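You operate a simulated robot arm through the tools that you are given. There is no shell and no other tool. Be economical: measure what you need, move in short steps, check, and stop when the job is done.

Carry out the task below with a simulated robot arm. There is one attempt and no reset: what you move stays moved.

Task
Trap 4 bar in the black gauge, bleed the rig, then let the gauge down.
Fine: wind up, selector to SHUT, bleed open; last the selector back to the gauge's port.

The check looks at the end state, three seconds after you hand in, the way a careful person would. Anything else that was tipped, shoved, dropped, spilled or broken makes it a failure.

Robot
A 5-joint arm with a two-finger parallel gripper, fixed in place. Base frame: the origin is at the foot of the arm, x ahead of it, y to its left, z up; the work surface is at about z = 0. Units: m, rad, N and s.
With the tool pointing down near the work surface it reaches from about 0.26 to 0.6 m from the base axis. Its first joint turns from -1.152 to 1.152 rad. The tool tilts only in the upright plane through the base axis and itself; it spins freely about its own axis. Payload 1.57 kg.
The TCP is the grasp point between the finger pads, 0.03 m short of the fingertips. In the tool frame z runs along the fingers and y along their closing line. The gripper opens to 0.08 m. The fingers are 0.017 m wide and 0.012 m thick; the gripper's body (0.04 by 0.082 m) begins 0.08 m behind the TCP.
Orientation is that of the tool frame in the base frame, as a unit quaternion [w, x, y, z]. With the fingers straight down and closing along the base's y, the tool's x points along the base's -x, its y along +y and its z along -z.

Tools
- The arm moves only by the tool send_rows. Its argument "rows" is a list of rows, each a list of 7 numbers: the shift along the tool's x, y, z in mm, then the turn, a rotation vector about the tool's x, y, z in rad, then the opening, from 0 (shut) to 1 (fully open). In form: [[tx, ty, tz, ax, ay, az, grip], ...]. A call has 1 to 8 rows; each row shifts and turns the commanded pose from where the row before left it, along the tool's axes as they then stand. A row lasts 0.2 s, in which the tool goes at most 0.05 m and 0.15 rad; a call with a longer step from one row to the next is refused whole, and so is a gripper value outside its range. Where a pose cannot be reached the arm comes as near as it can. A force on the tool above 40 N (or 10 N above the force at the start of the call, whichever is more), or a blocked arm, ends the call early, and 0.2 s more pass. The fingers move at their own pace (about 0.153 m/s each) and stop on an object; they squeeze with about 43 N. The grip force told is the motor's: it shows also when the fingers shut on nothing. Time passes only in rows, and 0.2 s behind the last, so rows that do not move let the fingers close. It gives the time, the measured TCP pose, the force on the tool (base axes), the opening and the grip force at its end, in the units of the frame above (readings bear some noise), with the torque about the TCP (base axes, N m) and any sound that the robot's microphone picked up.
- Cameras (640 x 400 px; columns grow to the right, rows downward): "scene" is fixed at [0.0389, 0.4107, 0.5389]; the picture's right is [-0.63, -0.77, 0.00], its down [-0.37, 0.30, -0.88] and it looks along [0.68, -0.56, -0.47] (base axes); focal length 335 px, centre (320, 200). "wrist" rides on the gripper at [0.072, -0.007, -0.122] in the tool frame; the picture's right is [0.09, 1.00, 0.00], its down [-0.84, 0.08, -0.54] and it looks along [-0.54, 0.05, 0.84] (tool axes); focal length 238 px, centre (320, 200). There is no depth. A picture from a camera that has moved, and an enlarged one, comes with that camera's place and axes in the base frame and with its lens. The place of the scene camera against the robot may be out by one fixed shift of up to 0.018 m in any direction.
- get_image(camera): a new picture of that camera. It takes no simulated time.
- inspect(camera, box): a new picture of the part [left, top, right, bottom] of that camera's present view, enlarged. It takes no simulated time.
- close_job(): hands the job in; it is judged then, once.

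Go step by step. Nothing tells you positions but the pictures and the camera data: compare them with the known pose of the tool, close in by small moves and look again before you grip or let go. The budget is 120 turns and 76 pictures, counting those below and the enlarged ones. Unless the task says otherwise, let go and move clear before handing in, and close with one line.

The tools are called after "Emit:" by a JSON object that holds its "fn" and its "kwargs". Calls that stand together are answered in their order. send_rows: Moves the arm, as the interface text tells. Its arguments: {"type":"object","properties":{"rows":{"type":"array","items":{"type":"array","items":{"type":"number"}}}},"required":["rows"]} The other tools are called the same way: get_image (camera) takes a picture; inspect (camera, box) takes an enlarged picture of a part of a camera's view; close_job () hands the job in.

At the start:

```text
t: 0.0
tool_pos: [0.3114, 0.2402, 0.3532]
tool_rot: [0.0, 0.0, 1.0, 0.0]
ft_force: [0.9, -0.6, -1.0]
ft_torque: [0.0, 0.01, 0.01]
gripper_width: 0.0801
finger_force: 0.1
```

scene: 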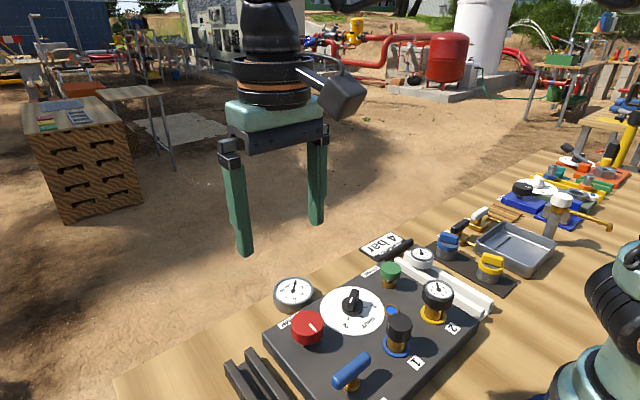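
wrist: 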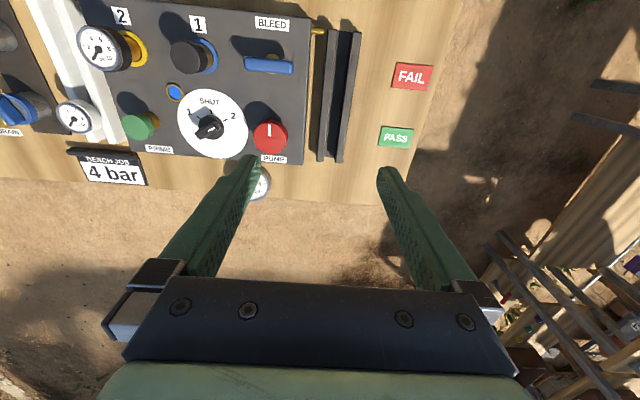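

I see a test rig panel with a red pump knob, selector dial, blue bleed lever, and gauges at ports 1 and 2. I'll enlarge the views before moving.

Emit:
{"fn": "inspect", "kwargs": {"camera": "scene", "box": [220, 220, 520, 400]}}

Emit:
{"fn": "inspect", "kwargs": {"camera": "wrist", "box": [40, 0, 360, 200]}}

```text
2.13 times, centred on (370, 310) of scene
camera zoom: at [0.0389, 0.4107, 0.5389], right [-0.63, -0.77, 0.0], down [-0.37, 0.3, -0.88], along [0.68, -0.56, -0.47], focal length 714 px, centre (213, -35)
```

zoom: 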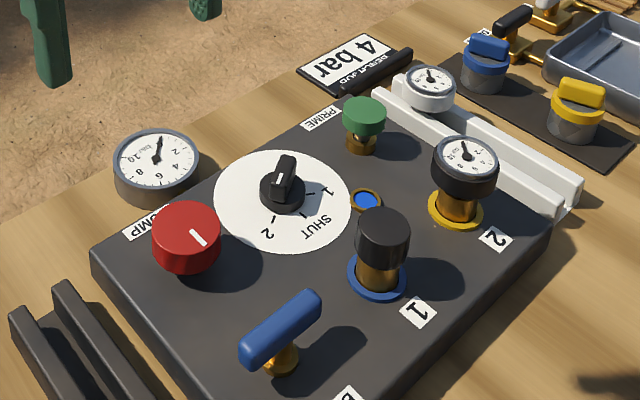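

```text
2.00 times, centred on (200, 100) of wrist
camera zoom: at [0.2392, 0.2333, 0.4761], right [-0.09, 1.0, 0.0], down [0.84, 0.08, 0.54], along [0.54, 0.05, -0.84], focal length 477 px, centre (560, 400)
```

zoom: 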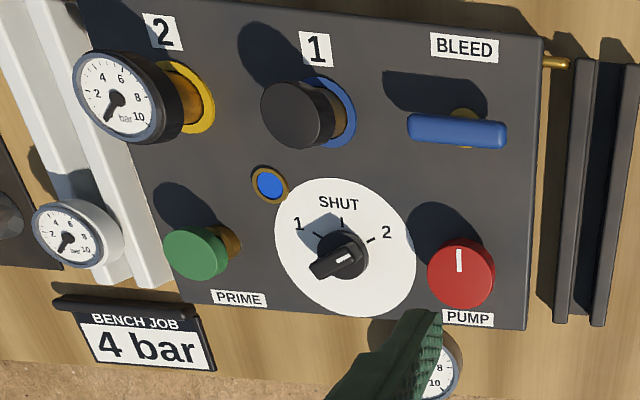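

The black gauge sits on port 2, and the selector pointer needs a closer look. I'll move over the panel at height, with the fingers well clear.

Emit:
{"fn": "send_rows", "kwargs": {"rows": [[8, -38, 0, 0, 0, 0, 1], [8, -38, 0, 0, 0, 0, 1], [8, -38, 0, 0, 0, 0, 1], [8, -38, 0, 0, 0, 0, 1], [0, -10, 0, 0, 0, 0, 1]]}}

Emit:
{"fn": "get_image", "kwargs": {"camera": "wrist"}}

```text
t: 1.2
tool_pos: [0.2787, 0.0788, 0.3544]
tool_rot: [0.001, 0.0, 1.0, 0.0]
ft_force: [-0.1, 1.4, 0.1]
ft_torque: [-0.02, 0.02, 0.03]
gripper_width: 0.0801
finger_force: 0.1
```

```text
71 pictures are left
camera wrist: at [0.207, 0.0709, 0.4769], right [-0.09, 1.0, 0.0], down [0.84, 0.08, 0.54], along [0.54, 0.05, -0.84], focal length 238 px, centre (320, 200)
```

wrist: 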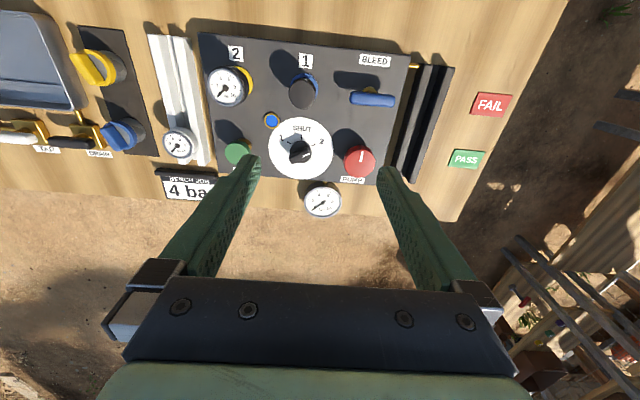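

Emit:
{"fn": "inspect", "kwargs": {"camera": "wrist", "box": [240, 100, 400, 220]}}

Emit:
{"fn": "inspect", "kwargs": {"camera": "wrist", "box": [190, 30, 430, 120]}}

```text
3.33 times, centred on (320, 160) of wrist
camera zoom: at [0.207, 0.0709, 0.4769], right [-0.09, 1.0, 0.0], down [0.84, 0.08, 0.54], along [0.54, 0.05, -0.84], focal length 794 px, centre (320, 333)
```

zoom: 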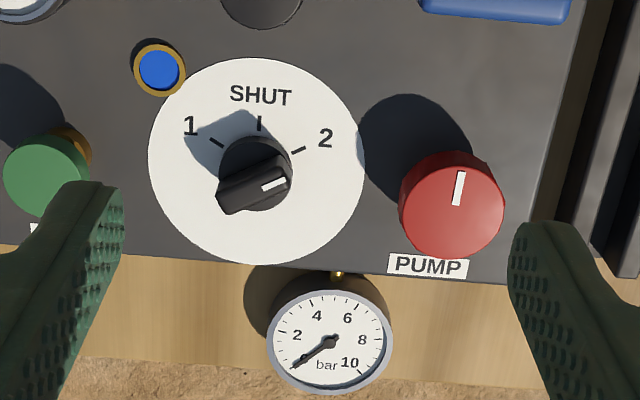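

```text
2.67 times, centred on (310, 75) of wrist
camera zoom: at [0.207, 0.0709, 0.4769], right [-0.09, 1.0, 0.0], down [0.84, 0.08, 0.54], along [0.54, 0.05, -0.84], focal length 636 px, centre (347, 533)
```

zoom: 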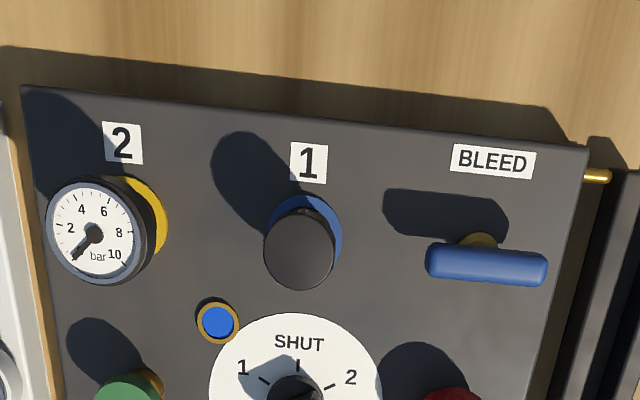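

The selector already points at 2, where the black gauge is, and all gauges read 0. The pump knob top is near (0.371, 0.159, 0.075), so I'll go above it.

Emit:
{"fn": "send_rows", "kwargs": {"rows": [[-23, 20, 20, 0, 0, 0, 1], [-23, 20, 20, 0, 0, 0, 1], [-23, 20, 20, 0, 0, 0, 1], [-23, 20, 20, 0, 0, 0, 1], [0, 0, 40, 0, 0, 0, 1], [0, 0, 35, 0, 0, 0, 1], [0, 0, 30, 0, 0, 0, 1]]}}

Emit:
{"fn": "get_image", "kwargs": {"camera": "scene"}}

Emit:
{"fn": "get_image", "kwargs": {"camera": "wrist"}}

```text
t: 2.8
tool_pos: [0.3698, 0.1573, 0.1693]
tool_rot: [0.001, 0.0, 1.0, -0.001]
ft_force: [0.1, -0.4, 0.2]
ft_torque: [0.03, 0.0, 0.01]
gripper_width: 0.08
finger_force: 0.1
```

```text
68 pictures are left
```

scene: 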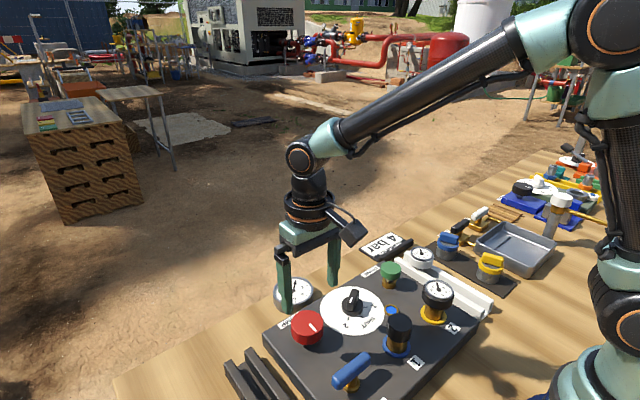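

```text
67 pictures are left
camera wrist: at [0.2987, 0.1513, 0.2922], right [-0.09, 1.0, 0.0], down [0.84, 0.08, 0.54], along [0.54, 0.05, -0.84], focal length 238 px, centre (320, 200)
```

wrist: 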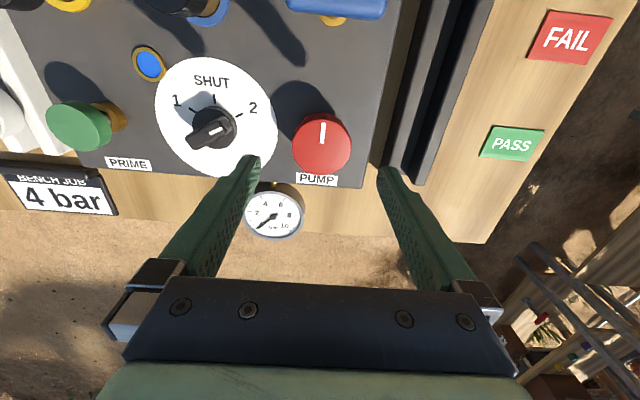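

The pump knob centre is about (0.3715, 0.160), roughly 54 mm across, with room for the fingers on both sides. I'll descend to z≈0.088 around it, fingers open.

Emit:
{"fn": "send_rows", "kwargs": {"rows": [[-2, 2, 20, 0, 0, 0, 1], [0, 0, 20, 0, 0, 0, 1], [0, 0, 20, 0, 0, 0, 1], [0, 0, 12, 0, 0, 0, 1], [0, 0, 9, 0, 0, 0, 1]]}}

Emit:
{"fn": "inspect", "kwargs": {"camera": "scene", "box": [220, 220, 500, 400]}}

Emit:
{"fn": "get_image", "kwargs": {"camera": "wrist"}}

```text
t: 4.0
tool_pos: [0.373, 0.1607, 0.0871]
tool_rot: [0.0, 0.0, 1.0, 0.0]
ft_force: [0.3, 0.1, -0.5]
ft_torque: [0.02, 0.02, 0.01]
gripper_width: 0.0801
finger_force: 0.1
```

```text
2.22 times, centred on (360, 310) of scene
camera zoom: at [0.0389, 0.4107, 0.5389], right [-0.63, -0.77, 0.0], down [-0.37, 0.3, -0.88], along [0.68, -0.56, -0.47], focal length 744 px, centre (231, -44)
```

zoom: 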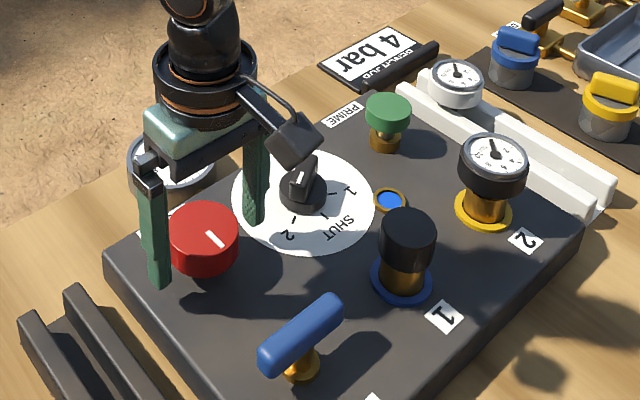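

```text
65 pictures are left
camera wrist: at [0.301, 0.1534, 0.2099], right [-0.09, 1.0, 0.0], down [0.84, 0.08, 0.54], along [0.54, 0.05, -0.84], focal length 238 px, centre (320, 200)
```

wrist: 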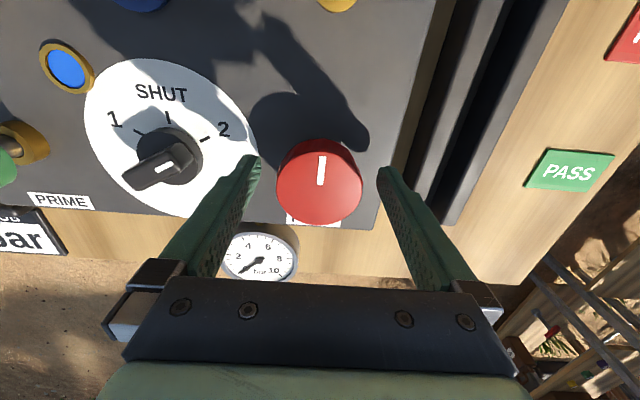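

The fingers straddle the pump knob and are centred. I'll close on it and turn a little clockwise to learn how the gauge responds.

Emit:
{"fn": "send_rows", "kwargs": {"rows": [[0, 0, 0, 0, 0, 0, 0.5], [0, 0, 0, 0, 0, 0, 0.5], [0, 0, 0, 0, 0, 0, 0.5], [0, 0, 0, 0, 0, 0.1, 0.5], [0, 0, 0, 0, 0, 0.15, 0.5], [0, 0, 0, 0, 0, 0.15, 0.5]]}}

Emit:
{"fn": "inspect", "kwargs": {"camera": "scene", "box": [220, 220, 500, 400]}}

```text
t: 5.3
tool_pos: [0.3728, 0.1609, 0.0868]
tool_rot: [0.002, 0.14, 0.99, 0.002]
ft_force: [3.8, 3.6, -2.2]
ft_torque: [-0.38, 0.46, 0.03]
gripper_width: 0.0555
finger_force: 44.8
stopped in row 6: the force on the tool passed its limit (the readings are from after the stop); the commanded pose is now the measured one
```

```text
2.22 times, centred on (360, 310) of scene
camera zoom: at [0.039, 0.4107, 0.5389], right [-0.63, -0.77, 0.0], down [-0.37, 0.3, -0.88], along [0.68, -0.56, -0.47], focal length 744 px, centre (231, -44)
```

zoom: 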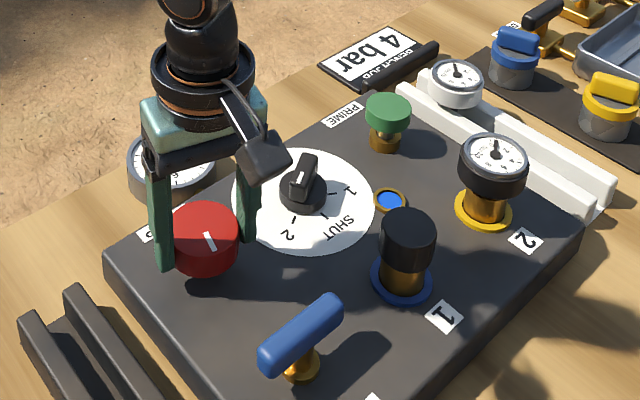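

The knob turned about 0.28 rad, and the needle may have moved. I'll zoom in on the gauges.

Emit:
{"fn": "inspect", "kwargs": {"camera": "scene", "box": [400, 265, 470, 325]}}

Emit:
{"fn": "get_image", "kwargs": {"camera": "wrist"}}

```text
6.67 times, centred on (435, 295) of scene
camera zoom: at [0.039, 0.4107, 0.5389], right [-0.63, -0.77, 0.0], down [-0.37, 0.3, -0.88], along [0.68, -0.56, -0.47], focal length 2232 px, centre (-447, -433)
```

zoom: 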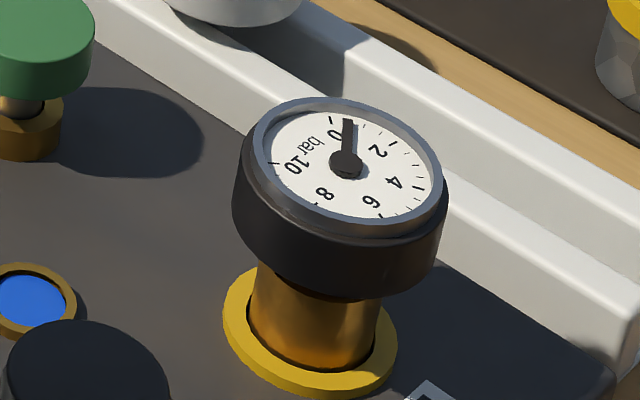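

```text
62 pictures are left
camera wrist: at [0.3018, 0.1756, 0.2098], right [0.19, 0.98, 0.0], down [0.82, -0.16, 0.54], along [0.53, -0.1, -0.84], focal length 238 px, centre (320, 200)
```

wrist: 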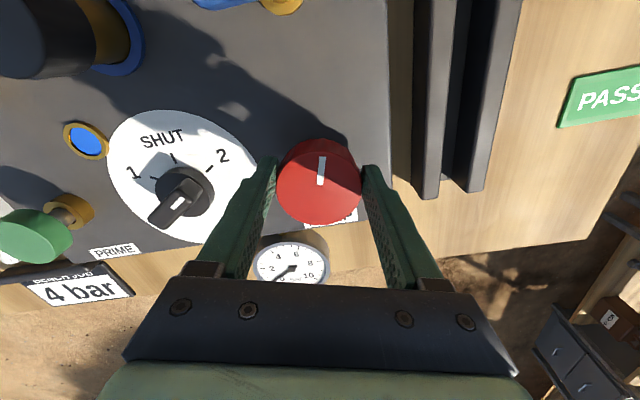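

Clockwise raises the gauge to about 0.4 bar, so the bleed is shut. I'll keep winding in gentle steps.

Emit:
{"fn": "send_rows", "kwargs": {"rows": [[0, 0, 0, 0, 0, 0.08, 0.5], [0, 0, 0, 0, 0, 0.1, 0.5], [0, 0, 0, 0, 0, 0.1, 0.5], [0, 0, 0, 0, 0, 0.1, 0.5], [0, 0, 0, 0, 0, 0.1, 0.5], [0, 0, 0, 0, 0, 0.1, 0.5], [0, 0, 0, 0, 0, 0.1, 0.5], [0, 0, 0, 0, 0, 0.1, 0.5]]}}

Emit:
{"fn": "inspect", "kwargs": {"camera": "scene", "box": [400, 265, 470, 325]}}

```text
t: 6.3
tool_pos: [0.3735, 0.1631, 0.0877]
tool_rot: [0.003, 0.301, 0.954, 0.003]
ft_force: [3.1, 2.5, -1.3]
ft_torque: [-0.47, 0.59, 0.02]
gripper_width: 0.0557
finger_force: 44.6
stopped in row 4: the force on the tool passed its limit (the readings are from after the stop); the commanded pose is now the measured one
```

```text
6.67 times, centred on (435, 295) of scene
camera zoom: at [0.039, 0.4106, 0.5389], right [-0.63, -0.77, 0.0], down [-0.37, 0.3, -0.88], along [0.68, -0.56, -0.47], focal length 2232 px, centre (-447, -433)
```

zoom: 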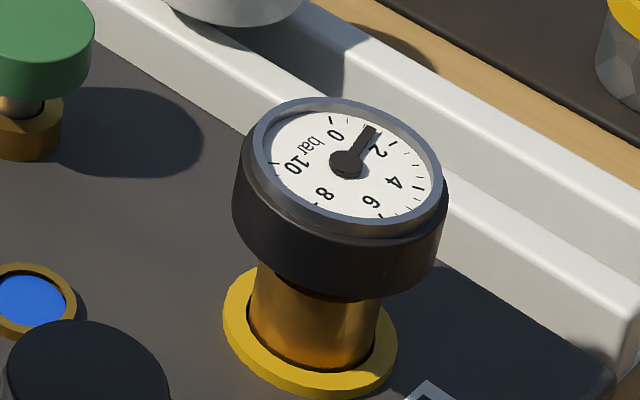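

The gauge is near 1.4 bar with no harm done, so the stop was a brief force spike. I'll continue with smaller steps.

Emit:
{"fn": "send_rows", "kwargs": {"rows": [[0, 0, 0, 0, 0, 0.06, 0.5], [0, 0, 0, 0, 0, 0.06, 0.5], [0, 0, 0, 0, 0, 0.06, 0.5], [0, 0, 0, 0, 0, 0.06, 0.5], [0, 0, 0, 0, 0, 0.06, 0.5], [0, 0, 0, 0, 0, 0.06, 0.5], [0, 0, 0, 0, 0, 0.06, 0.5], [0, 0, 0, 0, 0, 0.06, 0.5]]}}

Emit:
{"fn": "inspect", "kwargs": {"camera": "scene", "box": [400, 265, 470, 325]}}

```text
t: 8.1
tool_pos: [0.3757, 0.1657, 0.0861]
tool_rot: [0.006, 0.52, 0.854, 0.008]
ft_force: [12.4, 32.2, -6.9]
ft_torque: [-0.18, 0.51, 0.25]
gripper_width: 0.0561
finger_force: 44.6
```

```text
6.67 times, centred on (435, 295) of scene
camera zoom: at [0.039, 0.4107, 0.5389], right [-0.63, -0.77, 0.0], down [-0.37, 0.3, -0.88], along [0.68, -0.56, -0.47], focal length 2232 px, centre (-447, -433)
```

zoom: 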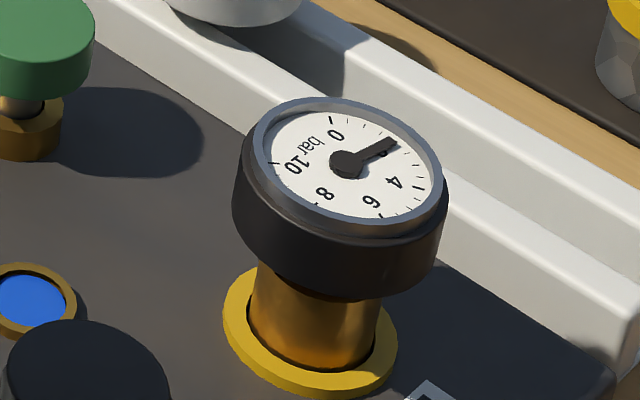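

The gauge reads about 2.1 bar, but a 32 N side load shows that I'm off-centre. I'll open the fingers, check that the pressure holds, and recentre.

Emit:
{"fn": "send_rows", "kwargs": {"rows": [[0, 0, 0, 0, 0, 0, 1], [0, 0, 0, 0, 0, 0, 1], [0, 0, 0, 0, 0, 0, 1]]}}

Emit:
{"fn": "get_image", "kwargs": {"camera": "wrist"}}

Emit:
{"fn": "inspect", "kwargs": {"camera": "scene", "box": [220, 220, 500, 400]}}

```text
t: 8.9
tool_pos: [0.3741, 0.1636, 0.0862]
tool_rot: [0.003, 0.519, 0.855, 0.003]
ft_force: [-0.1, 0.0, 0.0]
ft_torque: [-0.01, -0.03, -0.01]
gripper_width: 0.08
finger_force: 0.2
```

```text
59 pictures are left
camera wrist: at [0.3342, 0.2244, 0.2093], right [0.84, 0.54, 0.01], down [0.45, -0.71, 0.54], along [0.3, -0.45, -0.84], focal length 238 px, centre (320, 200)
```

wrist: 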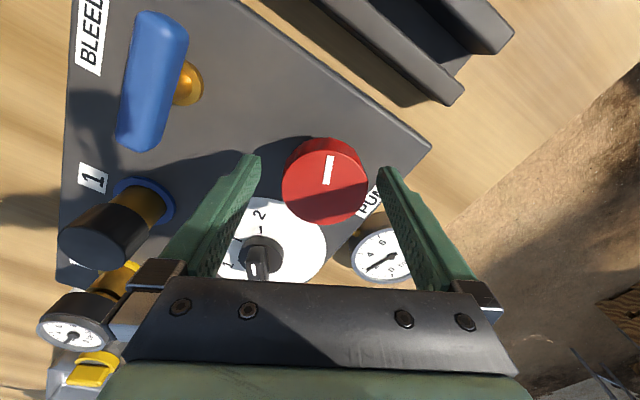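

```text
2.22 times, centred on (360, 310) of scene
camera zoom: at [0.0389, 0.4107, 0.5389], right [-0.63, -0.77, 0.0], down [-0.37, 0.3, -0.88], along [0.68, -0.56, -0.47], focal length 744 px, centre (231, -44)
```

zoom: 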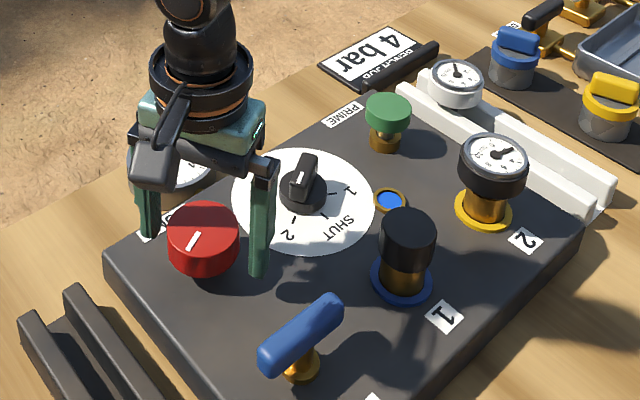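

Pressure holds at about 2.1 bar with the knob free. A zoom will give me the knob centre more exactly.

Emit:
{"fn": "inspect", "kwargs": {"camera": "wrist", "box": [250, 120, 400, 240]}}

```text
3.33 times, centred on (325, 180) of wrist
camera zoom: at [0.3342, 0.2244, 0.2093], right [0.84, 0.54, 0.01], down [0.45, -0.71, 0.54], along [0.3, -0.45, -0.84], focal length 794 px, centre (303, 267)
```

zoom: 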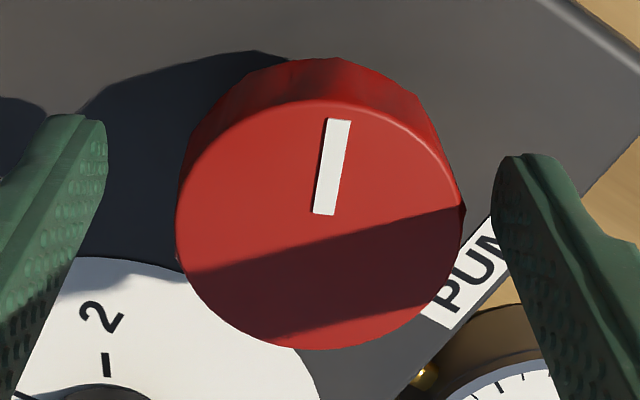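

The knob centre is about (0.379, 0.161), so I'm about 5 mm off. I'll shift, regrip and wind in small steps.

Emit:
{"fn": "send_rows", "kwargs": {"rows": [[-4, 3.5, 0, 0, 0, 0, 1], [0, 0, 0, 0, 0, 0, 0.5], [0, 0, 0, 0, 0, 0, 0.5], [0, 0, 0, 0, 0, 0, 0.5], [0, 0, 0, 0, 0, 0.06, 0.5], [0, 0, 0, 0, 0, 0.08, 0.5], [0, 0, 0, 0, 0, 0.08, 0.5], [0, 0, 0, 0, 0, 0.08, 0.5]]}}

Emit:
{"fn": "inspect", "kwargs": {"camera": "scene", "box": [400, 265, 470, 325]}}

```text
t: 10.7
tool_pos: [0.3795, 0.1615, 0.0875]
tool_rot: [0.003, 0.643, 0.766, 0.006]
ft_force: [9.4, 5.9, -4.3]
ft_torque: [-0.33, 1.02, 0.03]
gripper_width: 0.0556
finger_force: 44.4
```

```text
6.67 times, centred on (435, 295) of scene
camera zoom: at [0.039, 0.4107, 0.5389], right [-0.63, -0.77, 0.0], down [-0.37, 0.3, -0.88], along [0.68, -0.56, -0.47], focal length 2232 px, centre (-447, -433)
```

zoom: 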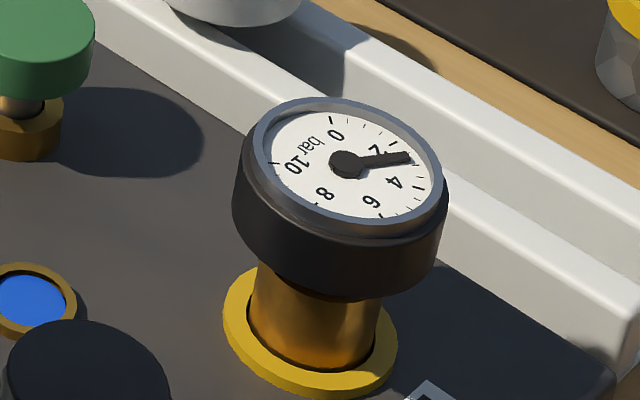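

The gauge reads about 2.7 bar and the side load is now low. Another 0.5 rad should bring it near 3.8.

Emit:
{"fn": "send_rows", "kwargs": {"rows": [[0, 0, 0, 0, 0, 0.07, 0.5], [0, 0, 0, 0, 0, 0.07, 0.5], [0, 0, 0, 0, 0, 0.07, 0.5], [0, 0, 0, 0, 0, 0.07, 0.5], [0, 0, 0, 0, 0, 0.07, 0.5], [0, 0, 0, 0, 0, 0.07, 0.5], [0, 0, 0, 0, 0, 0.06, 0.5]]}}

Emit:
{"fn": "inspect", "kwargs": {"camera": "scene", "box": [413, 275, 457, 305]}}

```text
t: 12.3
tool_pos: [0.38, 0.162, 0.0868]
tool_rot: [0.002, 0.806, 0.592, 0.007]
ft_force: [25.2, -2.2, -19.0]
ft_torque: [-0.28, 0.51, 0.07]
gripper_width: 0.0556
finger_force: 45.3
```

```text
13.33 times, centred on (435, 290) of scene
camera zoom: at [0.039, 0.4107, 0.5389], right [-0.63, -0.77, 0.0], down [-0.37, 0.3, -0.88], along [0.68, -0.56, -0.47], focal length 4463 px, centre (-1213, -1000)
```

zoom: 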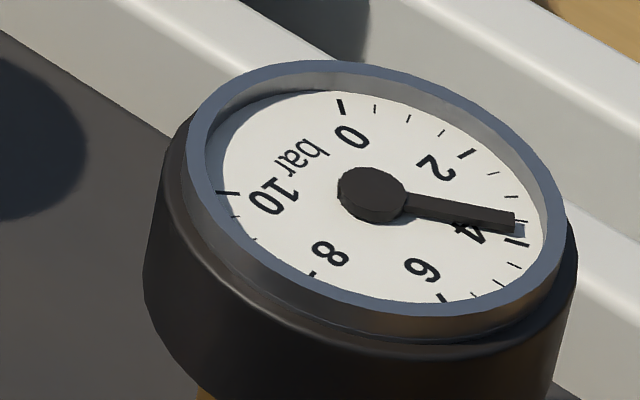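

The gauge reads about 3.75 bar by needle angle. I'll add about 0.11 rad and look again.

Emit:
{"fn": "send_rows", "kwargs": {"rows": [[0, 0, 0, 0, 0, 0.05, 0.5], [0, 0, 0, 0, 0, 0.06, 0.5], [0, 0, 0, 0, 0, 0, 0.5]]}}

Emit:
{"fn": "inspect", "kwargs": {"camera": "scene", "box": [413, 275, 457, 305]}}

```text
t: 13.1
tool_pos: [0.3807, 0.1617, 0.0864]
tool_rot: [0.002, 0.838, 0.546, 0.007]
ft_force: [27.6, -12.8, -21.2]
ft_torque: [0.49, -0.08, 0.0]
gripper_width: 0.0555
finger_force: 45.1
```

```text
13.33 times, centred on (435, 290) of scene
camera zoom: at [0.039, 0.4107, 0.5389], right [-0.63, -0.77, 0.0], down [-0.37, 0.3, -0.88], along [0.68, -0.56, -0.47], focal length 4463 px, centre (-1213, -1000)
```

zoom: 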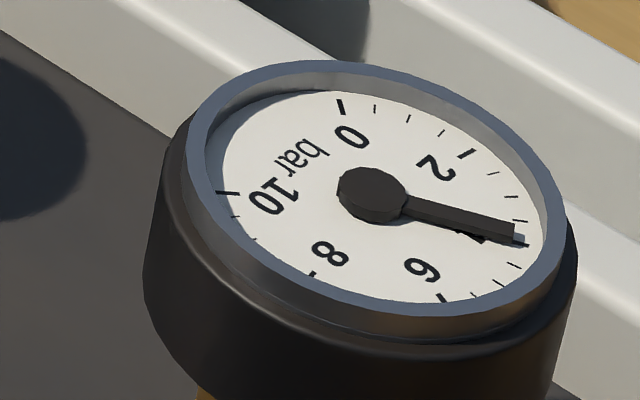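

The gauge reads about 3.95 bar. I'll release the knob and check that it settles there.

Emit:
{"fn": "send_rows", "kwargs": {"rows": [[0, 0, 0, 0, 0, 0.015, 0.5], [0, 0, 0, 0, 0, 0, 1], [0, 0, 0, 0, 0, 0, 1], [0, 0, 0, 0, 0, 0, 1]]}}

Emit:
{"fn": "inspect", "kwargs": {"camera": "scene", "box": [413, 275, 457, 305]}}

```text
t: 14.1
tool_pos: [0.3791, 0.1623, 0.0865]
tool_rot: [0.001, 0.841, 0.541, 0.005]
ft_force: [0.3, -0.6, 0.1]
ft_torque: [0.01, 0.01, 0.02]
gripper_width: 0.0803
finger_force: 0.1
```

```text
13.33 times, centred on (435, 290) of scene
camera zoom: at [0.0389, 0.4107, 0.5389], right [-0.63, -0.77, 0.0], down [-0.37, 0.3, -0.88], along [0.68, -0.56, -0.47], focal length 4463 px, centre (-1213, -1000)
```

zoom: 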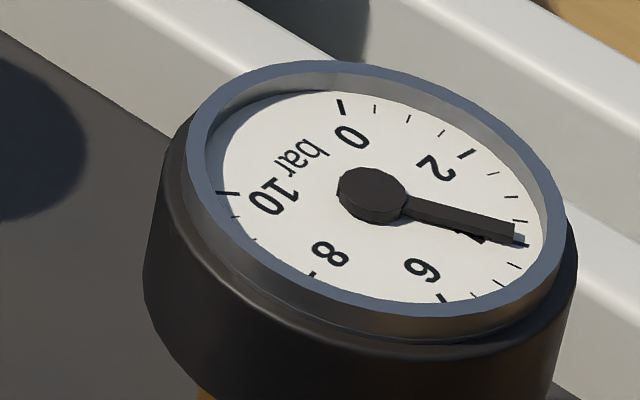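

The pressure holds near 4 bar with the knob free. I'll lift and turn the tool to match the selector bar, then move over to it.

Emit:
{"fn": "send_rows", "kwargs": {"rows": [[0, 0, -30, 0, 0, 0, 1], [0, 0, -30, 0, 0, 0, 1], [0, 0, -20, 0, 0, -0.15, 1], [0, 0, 0, 0, 0, -0.15, 1], [0, 0, 0, 0, 0, -0.15, 1], [0, 0, 0, 0, 0, -0.15, 1], [0, 0, 0, 0, 0, -0.15, 1], [0, 0, 0, 0, 0, -0.15, 1]]}}

Emit:
{"fn": "send_rows", "kwargs": {"rows": [[-25, -14, 0, 0, 0, -0.05, 1], [-25, -14, 0, 0, 0, 0, 1], [-25, -14, 0, 0, 0, 0, 1], [-23, -14, 0, 0, 0, 0, 1], [0, 0, 0, 0, 0, 0, 1]]}}

Emit:
{"fn": "get_image", "kwargs": {"camera": "wrist"}}

```text
t: 15.9
tool_pos: [0.3782, 0.1634, 0.1673]
tool_rot: [0.003, 0.521, 0.853, 0.004]
ft_force: [0.4, 0.2, -0.1]
ft_torque: [0.0, 0.01, 0.01]
gripper_width: 0.0799
finger_force: 0.1
```

```text
t: 17.1
tool_pos: [0.3755, 0.0491, 0.1665]
tool_rot: [0.004, 0.501, 0.866, 0.002]
ft_force: [0.1, -0.6, -0.8]
ft_torque: [-0.01, 0.03, 0.0]
gripper_width: 0.0799
finger_force: 0.1
```

```text
52 pictures are left
camera wrist: at [0.3338, 0.1081, 0.2885], right [0.82, 0.58, 0.01], down [0.48, -0.69, 0.55], along [0.32, -0.44, -0.84], focal length 238 px, centre (320, 200)
```

wrist: 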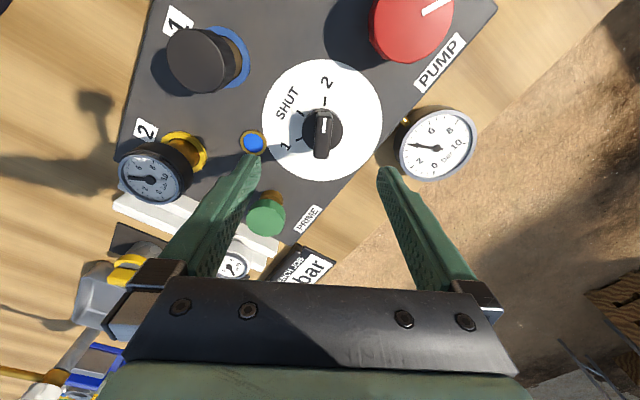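

Emit:
{"fn": "inspect", "kwargs": {"camera": "wrist", "box": [250, 50, 400, 190]}}

Emit:
{"fn": "inspect", "kwargs": {"camera": "wrist", "box": [100, 110, 220, 220]}}

Emit:
{"fn": "inspect", "kwargs": {"camera": "scene", "box": [300, 260, 420, 350]}}

```text
2.86 times, centred on (325, 120) of wrist
camera zoom: at [0.3338, 0.1081, 0.2885], right [0.82, 0.58, 0.01], down [0.48, -0.69, 0.55], along [0.32, -0.44, -0.84], focal length 681 px, centre (306, 429)
```

zoom: 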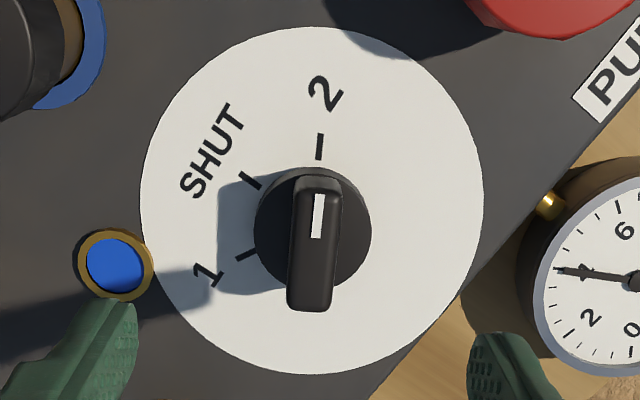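

```text
3.64 times, centred on (160, 165) of wrist
camera zoom: at [0.3338, 0.1081, 0.2885], right [0.82, 0.58, 0.01], down [0.48, -0.69, 0.55], along [0.32, -0.44, -0.84], focal length 867 px, centre (902, 327)
```

zoom: 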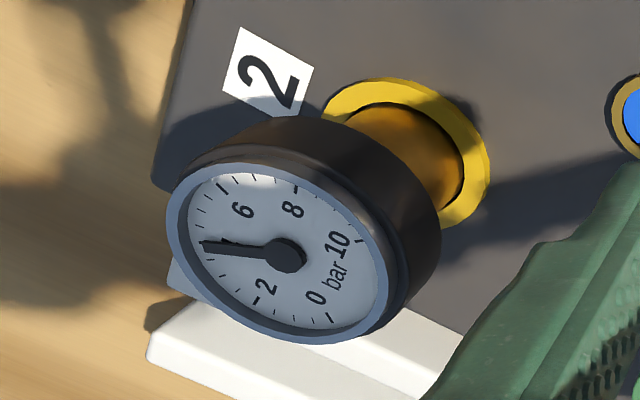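

```text
4.44 times, centred on (360, 305) of scene
camera zoom: at [0.0389, 0.4107, 0.5389], right [-0.63, -0.77, 0.0], down [-0.37, 0.3, -0.88], along [0.68, -0.56, -0.47], focal length 1488 px, centre (142, -267)
```

zoom: 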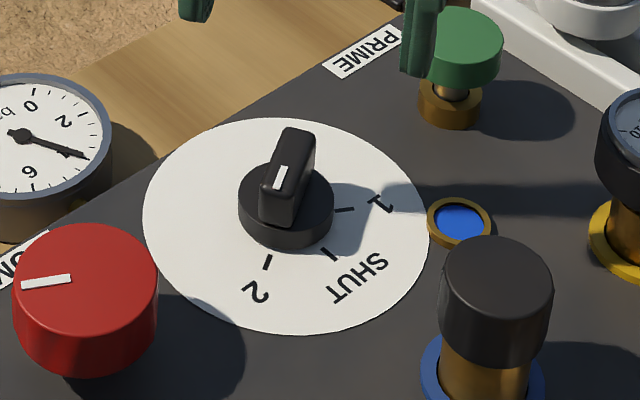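

Both gauges show 4 bar and the selector bar is aligned with my tool. I'll narrow the fingers and descend over the bar.

Emit:
{"fn": "send_rows", "kwargs": {"rows": [[1, 4, 10, 0, 0, 0, 0.5], [0, 0, 20, 0, 0, 0, 0.5], [0, 0, 20, 0, 0, 0, 0.5], [0, 0, 12, 0, 0, 0, 0.5], [0, 0, 0, 0, 0, 0, 0.5]]}}

Emit:
{"fn": "inspect", "kwargs": {"camera": "wrist", "box": [220, 80, 420, 240]}}

Emit:
{"fn": "inspect", "kwargs": {"camera": "scene", "box": [280, 230, 440, 350]}}

```text
t: 18.3
tool_pos: [0.38, 0.0537, 0.1057]
tool_rot: [0.004, 0.501, 0.866, 0.004]
ft_force: [-0.1, -0.4, -1.0]
ft_torque: [0.02, 0.0, 0.05]
gripper_width: 0.0401
finger_force: 0.1
```

```text
2.50 times, centred on (320, 160) of wrist
camera zoom: at [0.3374, 0.1123, 0.227], right [0.82, 0.58, 0.01], down [0.48, -0.69, 0.55], along [0.32, -0.44, -0.84], focal length 596 px, centre (320, 300)
```

zoom: 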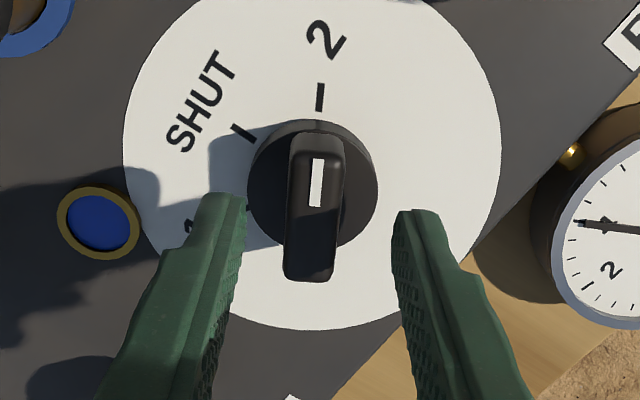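

```text
3.33 times, centred on (360, 290) of scene
camera zoom: at [0.0389, 0.4107, 0.5389], right [-0.63, -0.77, 0.0], down [-0.37, 0.3, -0.88], along [0.68, -0.56, -0.47], focal length 1116 px, centre (187, -100)
```

zoom: 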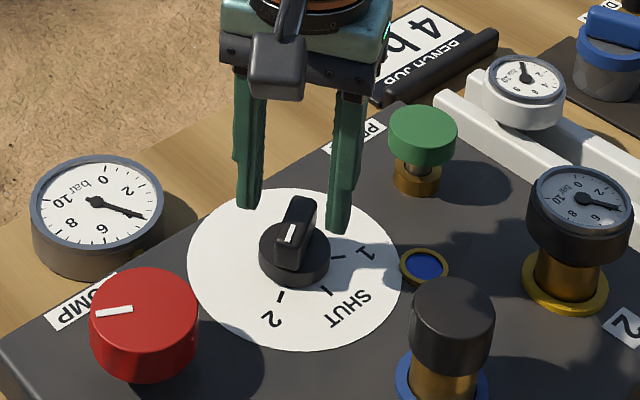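

The fingers are almost aligned with the bar. I'll make a small correction and descend to grip it, stopping before the base.

Emit:
{"fn": "send_rows", "kwargs": {"rows": [[-2.5, -1.5, 8, 0, 0, 0, 0.5], [0, 0, 8, 0, 0, 0, 0.5], [0, 0, 6, 0, 0, 0, 0.5], [0, 0, 0, 0, 0, 0, 0.5]]}}

Emit:
{"fn": "inspect", "kwargs": {"camera": "scene", "box": [280, 230, 440, 350]}}

Emit:
{"fn": "inspect", "kwargs": {"camera": "wrist", "box": [220, 80, 420, 240]}}

```text
t: 19.3
tool_pos: [0.381, 0.0482, 0.0838]
tool_rot: [0.004, 0.5, 0.866, 0.003]
ft_force: [0.5, -0.6, 0.2]
ft_torque: [0.0, 0.02, 0.03]
gripper_width: 0.0397
finger_force: 0.0
```

```text
3.33 times, centred on (360, 290) of scene
camera zoom: at [0.0389, 0.4107, 0.5389], right [-0.63, -0.77, 0.0], down [-0.37, 0.3, -0.88], along [0.68, -0.56, -0.47], focal length 1116 px, centre (187, -100)
```

zoom: 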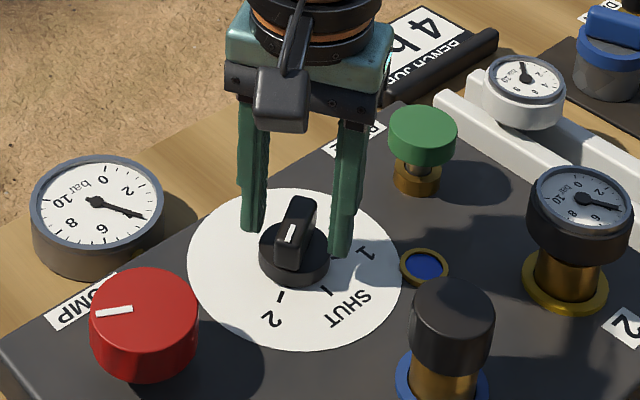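

```text
2.50 times, centred on (320, 160) of wrist
camera zoom: at [0.3378, 0.1082, 0.2062], right [0.82, 0.58, 0.01], down [0.48, -0.69, 0.55], along [0.32, -0.44, -0.84], focal length 596 px, centre (320, 300)
```

zoom: 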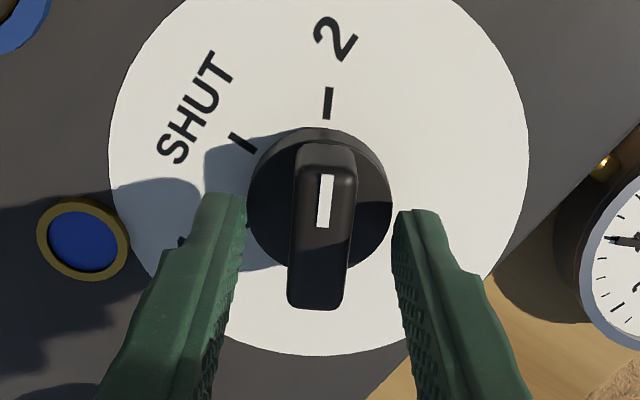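

The fingers straddle the bar above its base. I'll nudge 3 mm, close, and turn counter-clockwise toward SHUT.

Emit:
{"fn": "send_rows", "kwargs": {"rows": [[2.5, 1.5, 0, 0, 0, 0, 0.4], [0, 0, 0, 0, 0, 0, 0.1], [0, 0, 0, 0, 0, 0, 0.1], [0, 0, 0, 0, 0, 0, 0.1]]}}

Emit:
{"fn": "inspect", "kwargs": {"camera": "wrist", "box": [220, 80, 420, 240]}}

```text
t: 20.3
tool_pos: [0.3787, 0.0519, 0.0825]
tool_rot: [0.002, 0.501, 0.865, 0.001]
ft_force: [-13.5, -11.8, 8.6]
ft_torque: [-0.64, 0.43, 0.13]
gripper_width: 0.0157
finger_force: 31.4
```

```text
2.50 times, centred on (320, 160) of wrist
camera zoom: at [0.3371, 0.1108, 0.2057], right [0.82, 0.58, 0.0], down [0.48, -0.69, 0.54], along [0.31, -0.44, -0.84], focal length 596 px, centre (320, 300)
```

zoom: 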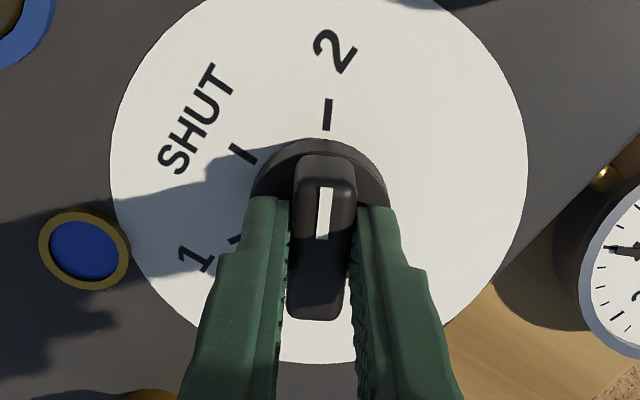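

The bar is gripped. I'll ease off the side load and rotate about 1 rad toward SHUT.

Emit:
{"fn": "send_rows", "kwargs": {"rows": [[0, -1.5, 0, 0, 0, -0.05, 0.1], [0, 0, 0, 0, 0, -0.1, 0.1], [0, 0, 0, 0, 0, -0.1, 0.1], [0, 0, 0, 0, 0, -0.1, 0.1], [0, 0, 0, 0, 0, -0.1, 0.1], [0, 0, 0, 0, 0, -0.1, 0.1], [0, 0, 0, 0, 0, -0.1, 0.1], [0, 0, 0, 0, 0, -0.1, 0.1]]}}

Emit:
{"fn": "inspect", "kwargs": {"camera": "wrist", "box": [220, 80, 420, 240]}}

```text
t: 22.1
tool_pos: [0.3778, 0.0501, 0.0826]
tool_rot: [0.001, 0.149, 0.989, 0.001]
ft_force: [-13.8, -17.6, 15.8]
ft_torque: [-0.39, 0.95, -0.03]
gripper_width: 0.016
finger_force: 31.0
```

```text
2.50 times, centred on (320, 160) of wrist
camera zoom: at [0.3069, 0.0654, 0.2054], right [0.21, 0.98, 0.0], down [0.82, -0.17, 0.55], along [0.53, -0.11, -0.84], focal length 596 px, centre (320, 300)
```

zoom: 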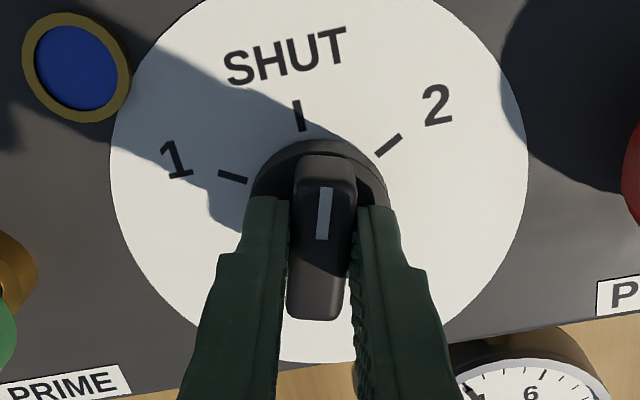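

The pointer is about 0.27 rad short of SHUT. I'll finish the turn.

Emit:
{"fn": "send_rows", "kwargs": {"rows": [[0, -1, 0, 0, 0, -0.09, 0.1], [0, 0, 0, 0, 0, -0.09, 0.1], [0, 0, 0, 0, 0, -0.1, 0.1], [0, 0, 0, 0, 0, 0, 0.1]]}}

Emit:
{"fn": "inspect", "kwargs": {"camera": "wrist", "box": [220, 80, 420, 240]}}

```text
t: 23.1
tool_pos: [0.3778, 0.0506, 0.0825]
tool_rot: [0.003, 0.009, 1.0, 0.0]
ft_force: [-9.5, -28.5, 7.7]
ft_torque: [-0.67, 0.36, -0.02]
gripper_width: 0.016
finger_force: 31.1
```

```text
2.50 times, centred on (320, 160) of wrist
camera zoom: at [0.3053, 0.0448, 0.2053], right [-0.07, 1.0, 0.0], down [0.83, 0.06, 0.55], along [0.55, 0.04, -0.84], focal length 596 px, centre (320, 300)
```

zoom: 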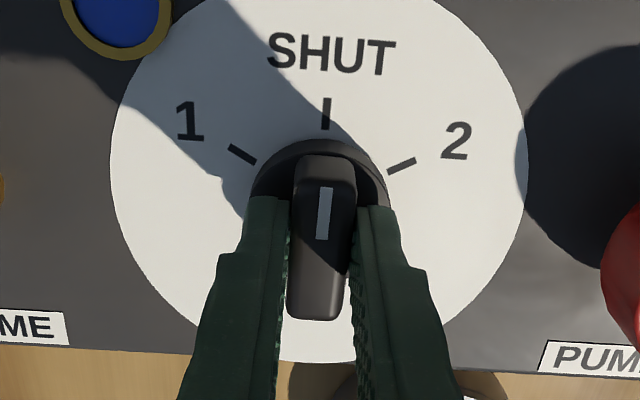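

The selector now points at SHUT. I'll let go, lift straight up, and check the gauge.

Emit:
{"fn": "send_rows", "kwargs": {"rows": [[0, 0, 0, 0, 0, 0, 0.6], [0, 0, 0, 0, 0, 0, 0.6], [0, 0, -25, 0, 0, 0, 0.6], [0, 0, -30, 0, 0, 0, 0.6], [0, 0, -30, 0, 0, 0, 0.6]]}}

Emit:
{"fn": "inspect", "kwargs": {"camera": "scene", "box": [280, 250, 480, 400]}}

Emit:
{"fn": "get_image", "kwargs": {"camera": "wrist"}}

```text
t: 24.3
tool_pos: [0.3781, 0.0519, 0.1687]
tool_rot: [0.005, 0.009, 1.0, 0.001]
ft_force: [0.5, 0.9, -0.2]
ft_torque: [-0.01, -0.01, -0.02]
gripper_width: 0.048
finger_force: 0.1
```

```text
2.67 times, centred on (380, 325) of scene
camera zoom: at [0.0389, 0.4107, 0.5389], right [-0.63, -0.77, 0.0], down [-0.37, 0.3, -0.88], along [0.68, -0.56, -0.47], focal length 893 px, centre (160, -133)
```

zoom: 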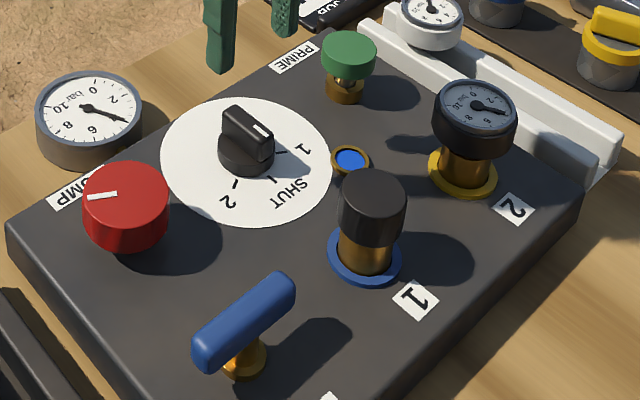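

```text
40 pictures are left
camera wrist: at [0.3049, 0.0466, 0.2896], right [-0.07, 1.0, 0.0], down [0.83, 0.06, 0.55], along [0.55, 0.04, -0.84], focal length 238 px, centre (320, 200)
```

wrist: 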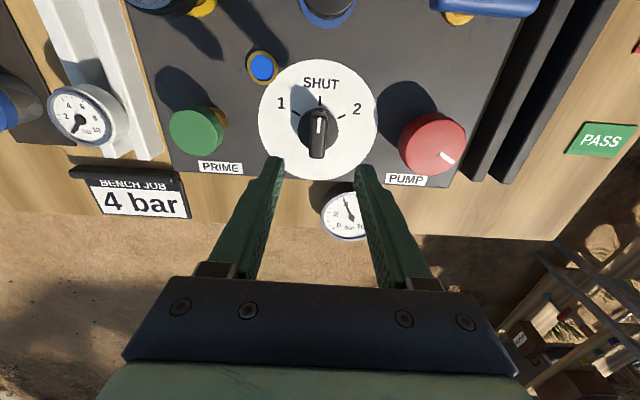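

The selector is at SHUT and the black gauge is holding at about 4 bar. The bleed handle is at about (0.269, 0.160, 0.076), lying along y. I'll go above it with the fingers turned to close along x.

Emit:
{"fn": "send_rows", "kwargs": {"rows": [[27, 27, 0, 0, 0, 0, 0.6], [27, 27, 0, 0, 0, 0, 0.6], [27, 27, 0, 0, 0, 0, 0.6], [28, 27, 0, 0, 0, 0, 0.6], [0, 0, 0, 0, 0, 0.14, 0.6], [0, 0, 0, 0, 0, 0.14, 0.6], [0, 0, 0, 0, 0, 0.14, 0.6], [0, 0, 0, 0, 0, 0.14, 0.6]]}}

Emit:
{"fn": "send_rows", "kwargs": {"rows": [[0, 0, 0, 0, 0, 0.14, 0.6], [0, 0, 0, 0, 0, 0.14, 0.6], [0, 0, 0, 0, 0, 0.14, 0.6], [0, 0, 0, 0, 0, 0.14, 0.6], [0, 0, 0, 0, 0, 0.14, 0.6], [0, 0, 0, 0, 0, 0.14, 0.6], [0, 0, 0, 0, 0, 0.15, 0.6]]}}

Emit:
{"fn": "get_image", "kwargs": {"camera": "wrist"}}

Emit:
{"fn": "get_image", "kwargs": {"camera": "scene"}}

```text
t: 26.1
tool_pos: [0.2713, 0.1611, 0.1663]
tool_rot: [0.003, 0.287, 0.958, 0.004]
ft_force: [1.0, 0.0, 0.0]
ft_torque: [-0.04, 0.0, -0.02]
gripper_width: 0.0478
finger_force: 0.1
```

```text
t: 27.7
tool_pos: [0.2721, 0.1611, 0.1672]
tool_rot: [0.001, 0.708, 0.706, 0.005]
ft_force: [-0.3, -0.3, 0.1]
ft_torque: [-0.01, 0.0, -0.03]
gripper_width: 0.048
finger_force: 0.1
```

```text
39 pictures are left
camera wrist: at [0.2639, 0.2323, 0.2907], right [1.0, 0.09, 0.01], down [0.07, -0.84, 0.54], along [0.06, -0.54, -0.84], focal length 238 px, centre (320, 200)
```

wrist: 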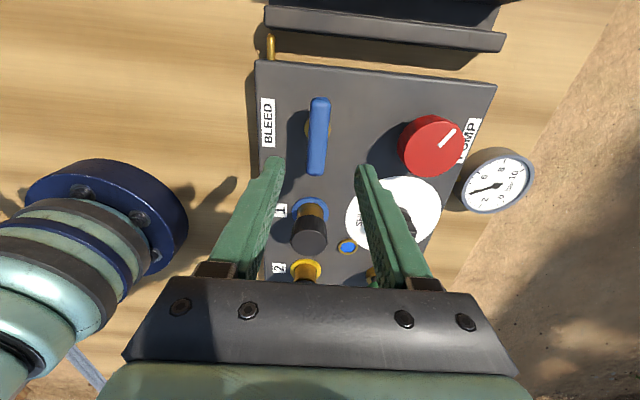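

```text
38 pictures are left
```

scene: 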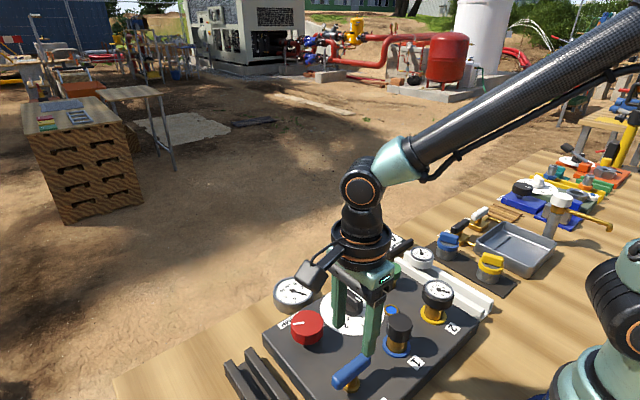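

The handle is centred under the gripper, running along the tool's x. I'll descend around it.

Emit:
{"fn": "send_rows", "kwargs": {"rows": [[1, 0, 20, 0, 0, 0, 0.7], [0, 0, 20, 0, 0, 0, 0.7], [0, 0, 15, 0, 0, 0, 0.7], [0, 0, 10, 0, 0, 0, 0.7], [0, 0, 7, 0, 0, 0, 0.7]]}}

Emit:
{"fn": "inspect", "kwargs": {"camera": "scene", "box": [270, 270, 450, 400]}}

Emit:
{"fn": "get_image", "kwargs": {"camera": "wrist"}}

```text
t: 28.9
tool_pos: [0.2717, 0.1615, 0.0956]
tool_rot: [0.001, 0.707, 0.708, 0.004]
ft_force: [0.3, -0.2, -0.1]
ft_torque: [0.0, -0.01, 0.0]
gripper_width: 0.0559
finger_force: 0.1
```

```text
3.08 times, centred on (360, 335) of scene
camera zoom: at [0.0389, 0.4107, 0.5389], right [-0.63, -0.77, 0.0], down [-0.37, 0.3, -0.88], along [0.68, -0.56, -0.47], focal length 1030 px, centre (197, -215)
```

zoom: 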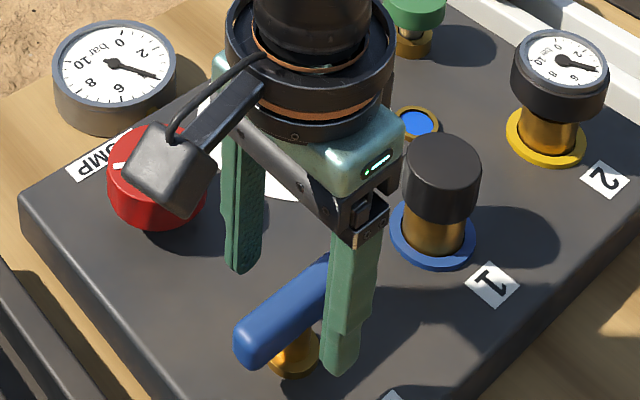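

```text
36 pictures are left
camera wrist: at [0.2651, 0.2326, 0.2186], right [1.0, 0.09, 0.01], down [0.07, -0.84, 0.54], along [0.06, -0.54, -0.84], focal length 238 px, centre (320, 200)
```

wrist: 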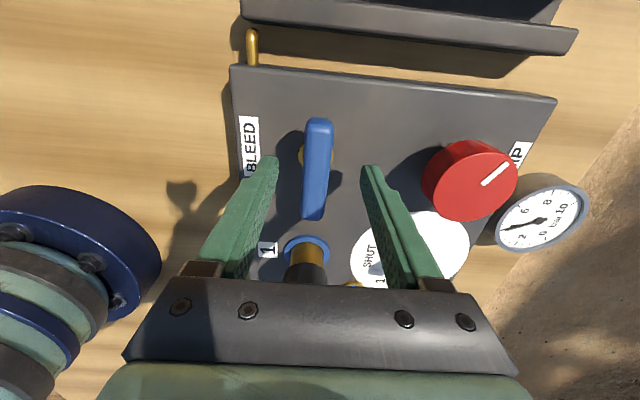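

The handle sits between the fingers. I'll shift 3 mm along it to the pivot, close, and check.

Emit:
{"fn": "send_rows", "kwargs": {"rows": [[3, -1, 1, 0, 0, 0, 0.6], [0, 0, 0, 0, 0, 0, 0.1], [0, 0, 0, 0, 0, 0, 0.1], [0, 0, 0, 0, 0, 0, 0.1], [0, 0, 0, 0, 0, -0.05, 0.1], [0, 0, 0, 0, 0, -0.07, 0.1], [0, 0, 0, 0, 0, -0.08, 0.1]]}}

Emit:
{"fn": "inspect", "kwargs": {"camera": "scene", "box": [270, 270, 450, 400]}}

```text
t: 30.5
tool_pos: [0.2691, 0.1638, 0.0936]
tool_rot: [0.001, 0.632, 0.775, 0.0]
ft_force: [-26.3, 0.2, 21.0]
ft_torque: [0.04, 0.9, -0.26]
gripper_width: 0.0179
finger_force: 32.2
```

```text
3.08 times, centred on (360, 335) of scene
camera zoom: at [0.0389, 0.4106, 0.539], right [-0.63, -0.77, 0.0], down [-0.37, 0.3, -0.88], along [0.68, -0.56, -0.47], focal length 1030 px, centre (197, -215)
```

zoom: 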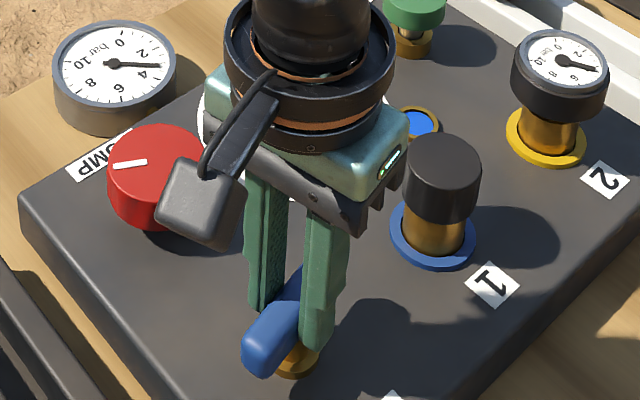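

Rig pressure is starting to drop on the grey gauge while the black one holds, so counter-clockwise opens the bleed. I'll keep turning to a quarter turn.

Emit:
{"fn": "send_rows", "kwargs": {"rows": [[0, -2, 0, 0, 0, -0.06, 0.1], [0, 0, 0, 0, 0, -0.08, 0.1], [0, 0, 0, 0, 0, -0.08, 0.1], [0, 0, 0, 0, 0, -0.08, 0.1], [0, 0, 0, 0, 0, -0.1, 0.1], [0, 0, 0, 0, 0, -0.1, 0.1], [0, 0, 0, 0, 0, -0.1, 0.1], [0, 0, 0, 0, 0, -0.1, 0.1]]}}

Emit:
{"fn": "inspect", "kwargs": {"camera": "scene", "box": [270, 270, 450, 400]}}

```text
t: 32.3
tool_pos: [0.2651, 0.1621, 0.0937]
tool_rot: [0.0, 0.328, 0.945, 0.0]
ft_force: [-4.5, -35.6, 5.5]
ft_torque: [-1.01, -0.23, -0.18]
gripper_width: 0.0179
finger_force: 33.1
```

```text
3.08 times, centred on (360, 335) of scene
camera zoom: at [0.0389, 0.4107, 0.5389], right [-0.63, -0.77, 0.0], down [-0.37, 0.3, -0.88], along [0.68, -0.56, -0.47], focal length 1030 px, centre (197, -215)
```

zoom: 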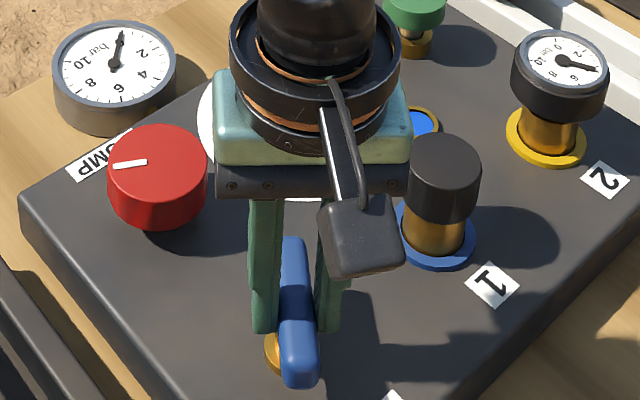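

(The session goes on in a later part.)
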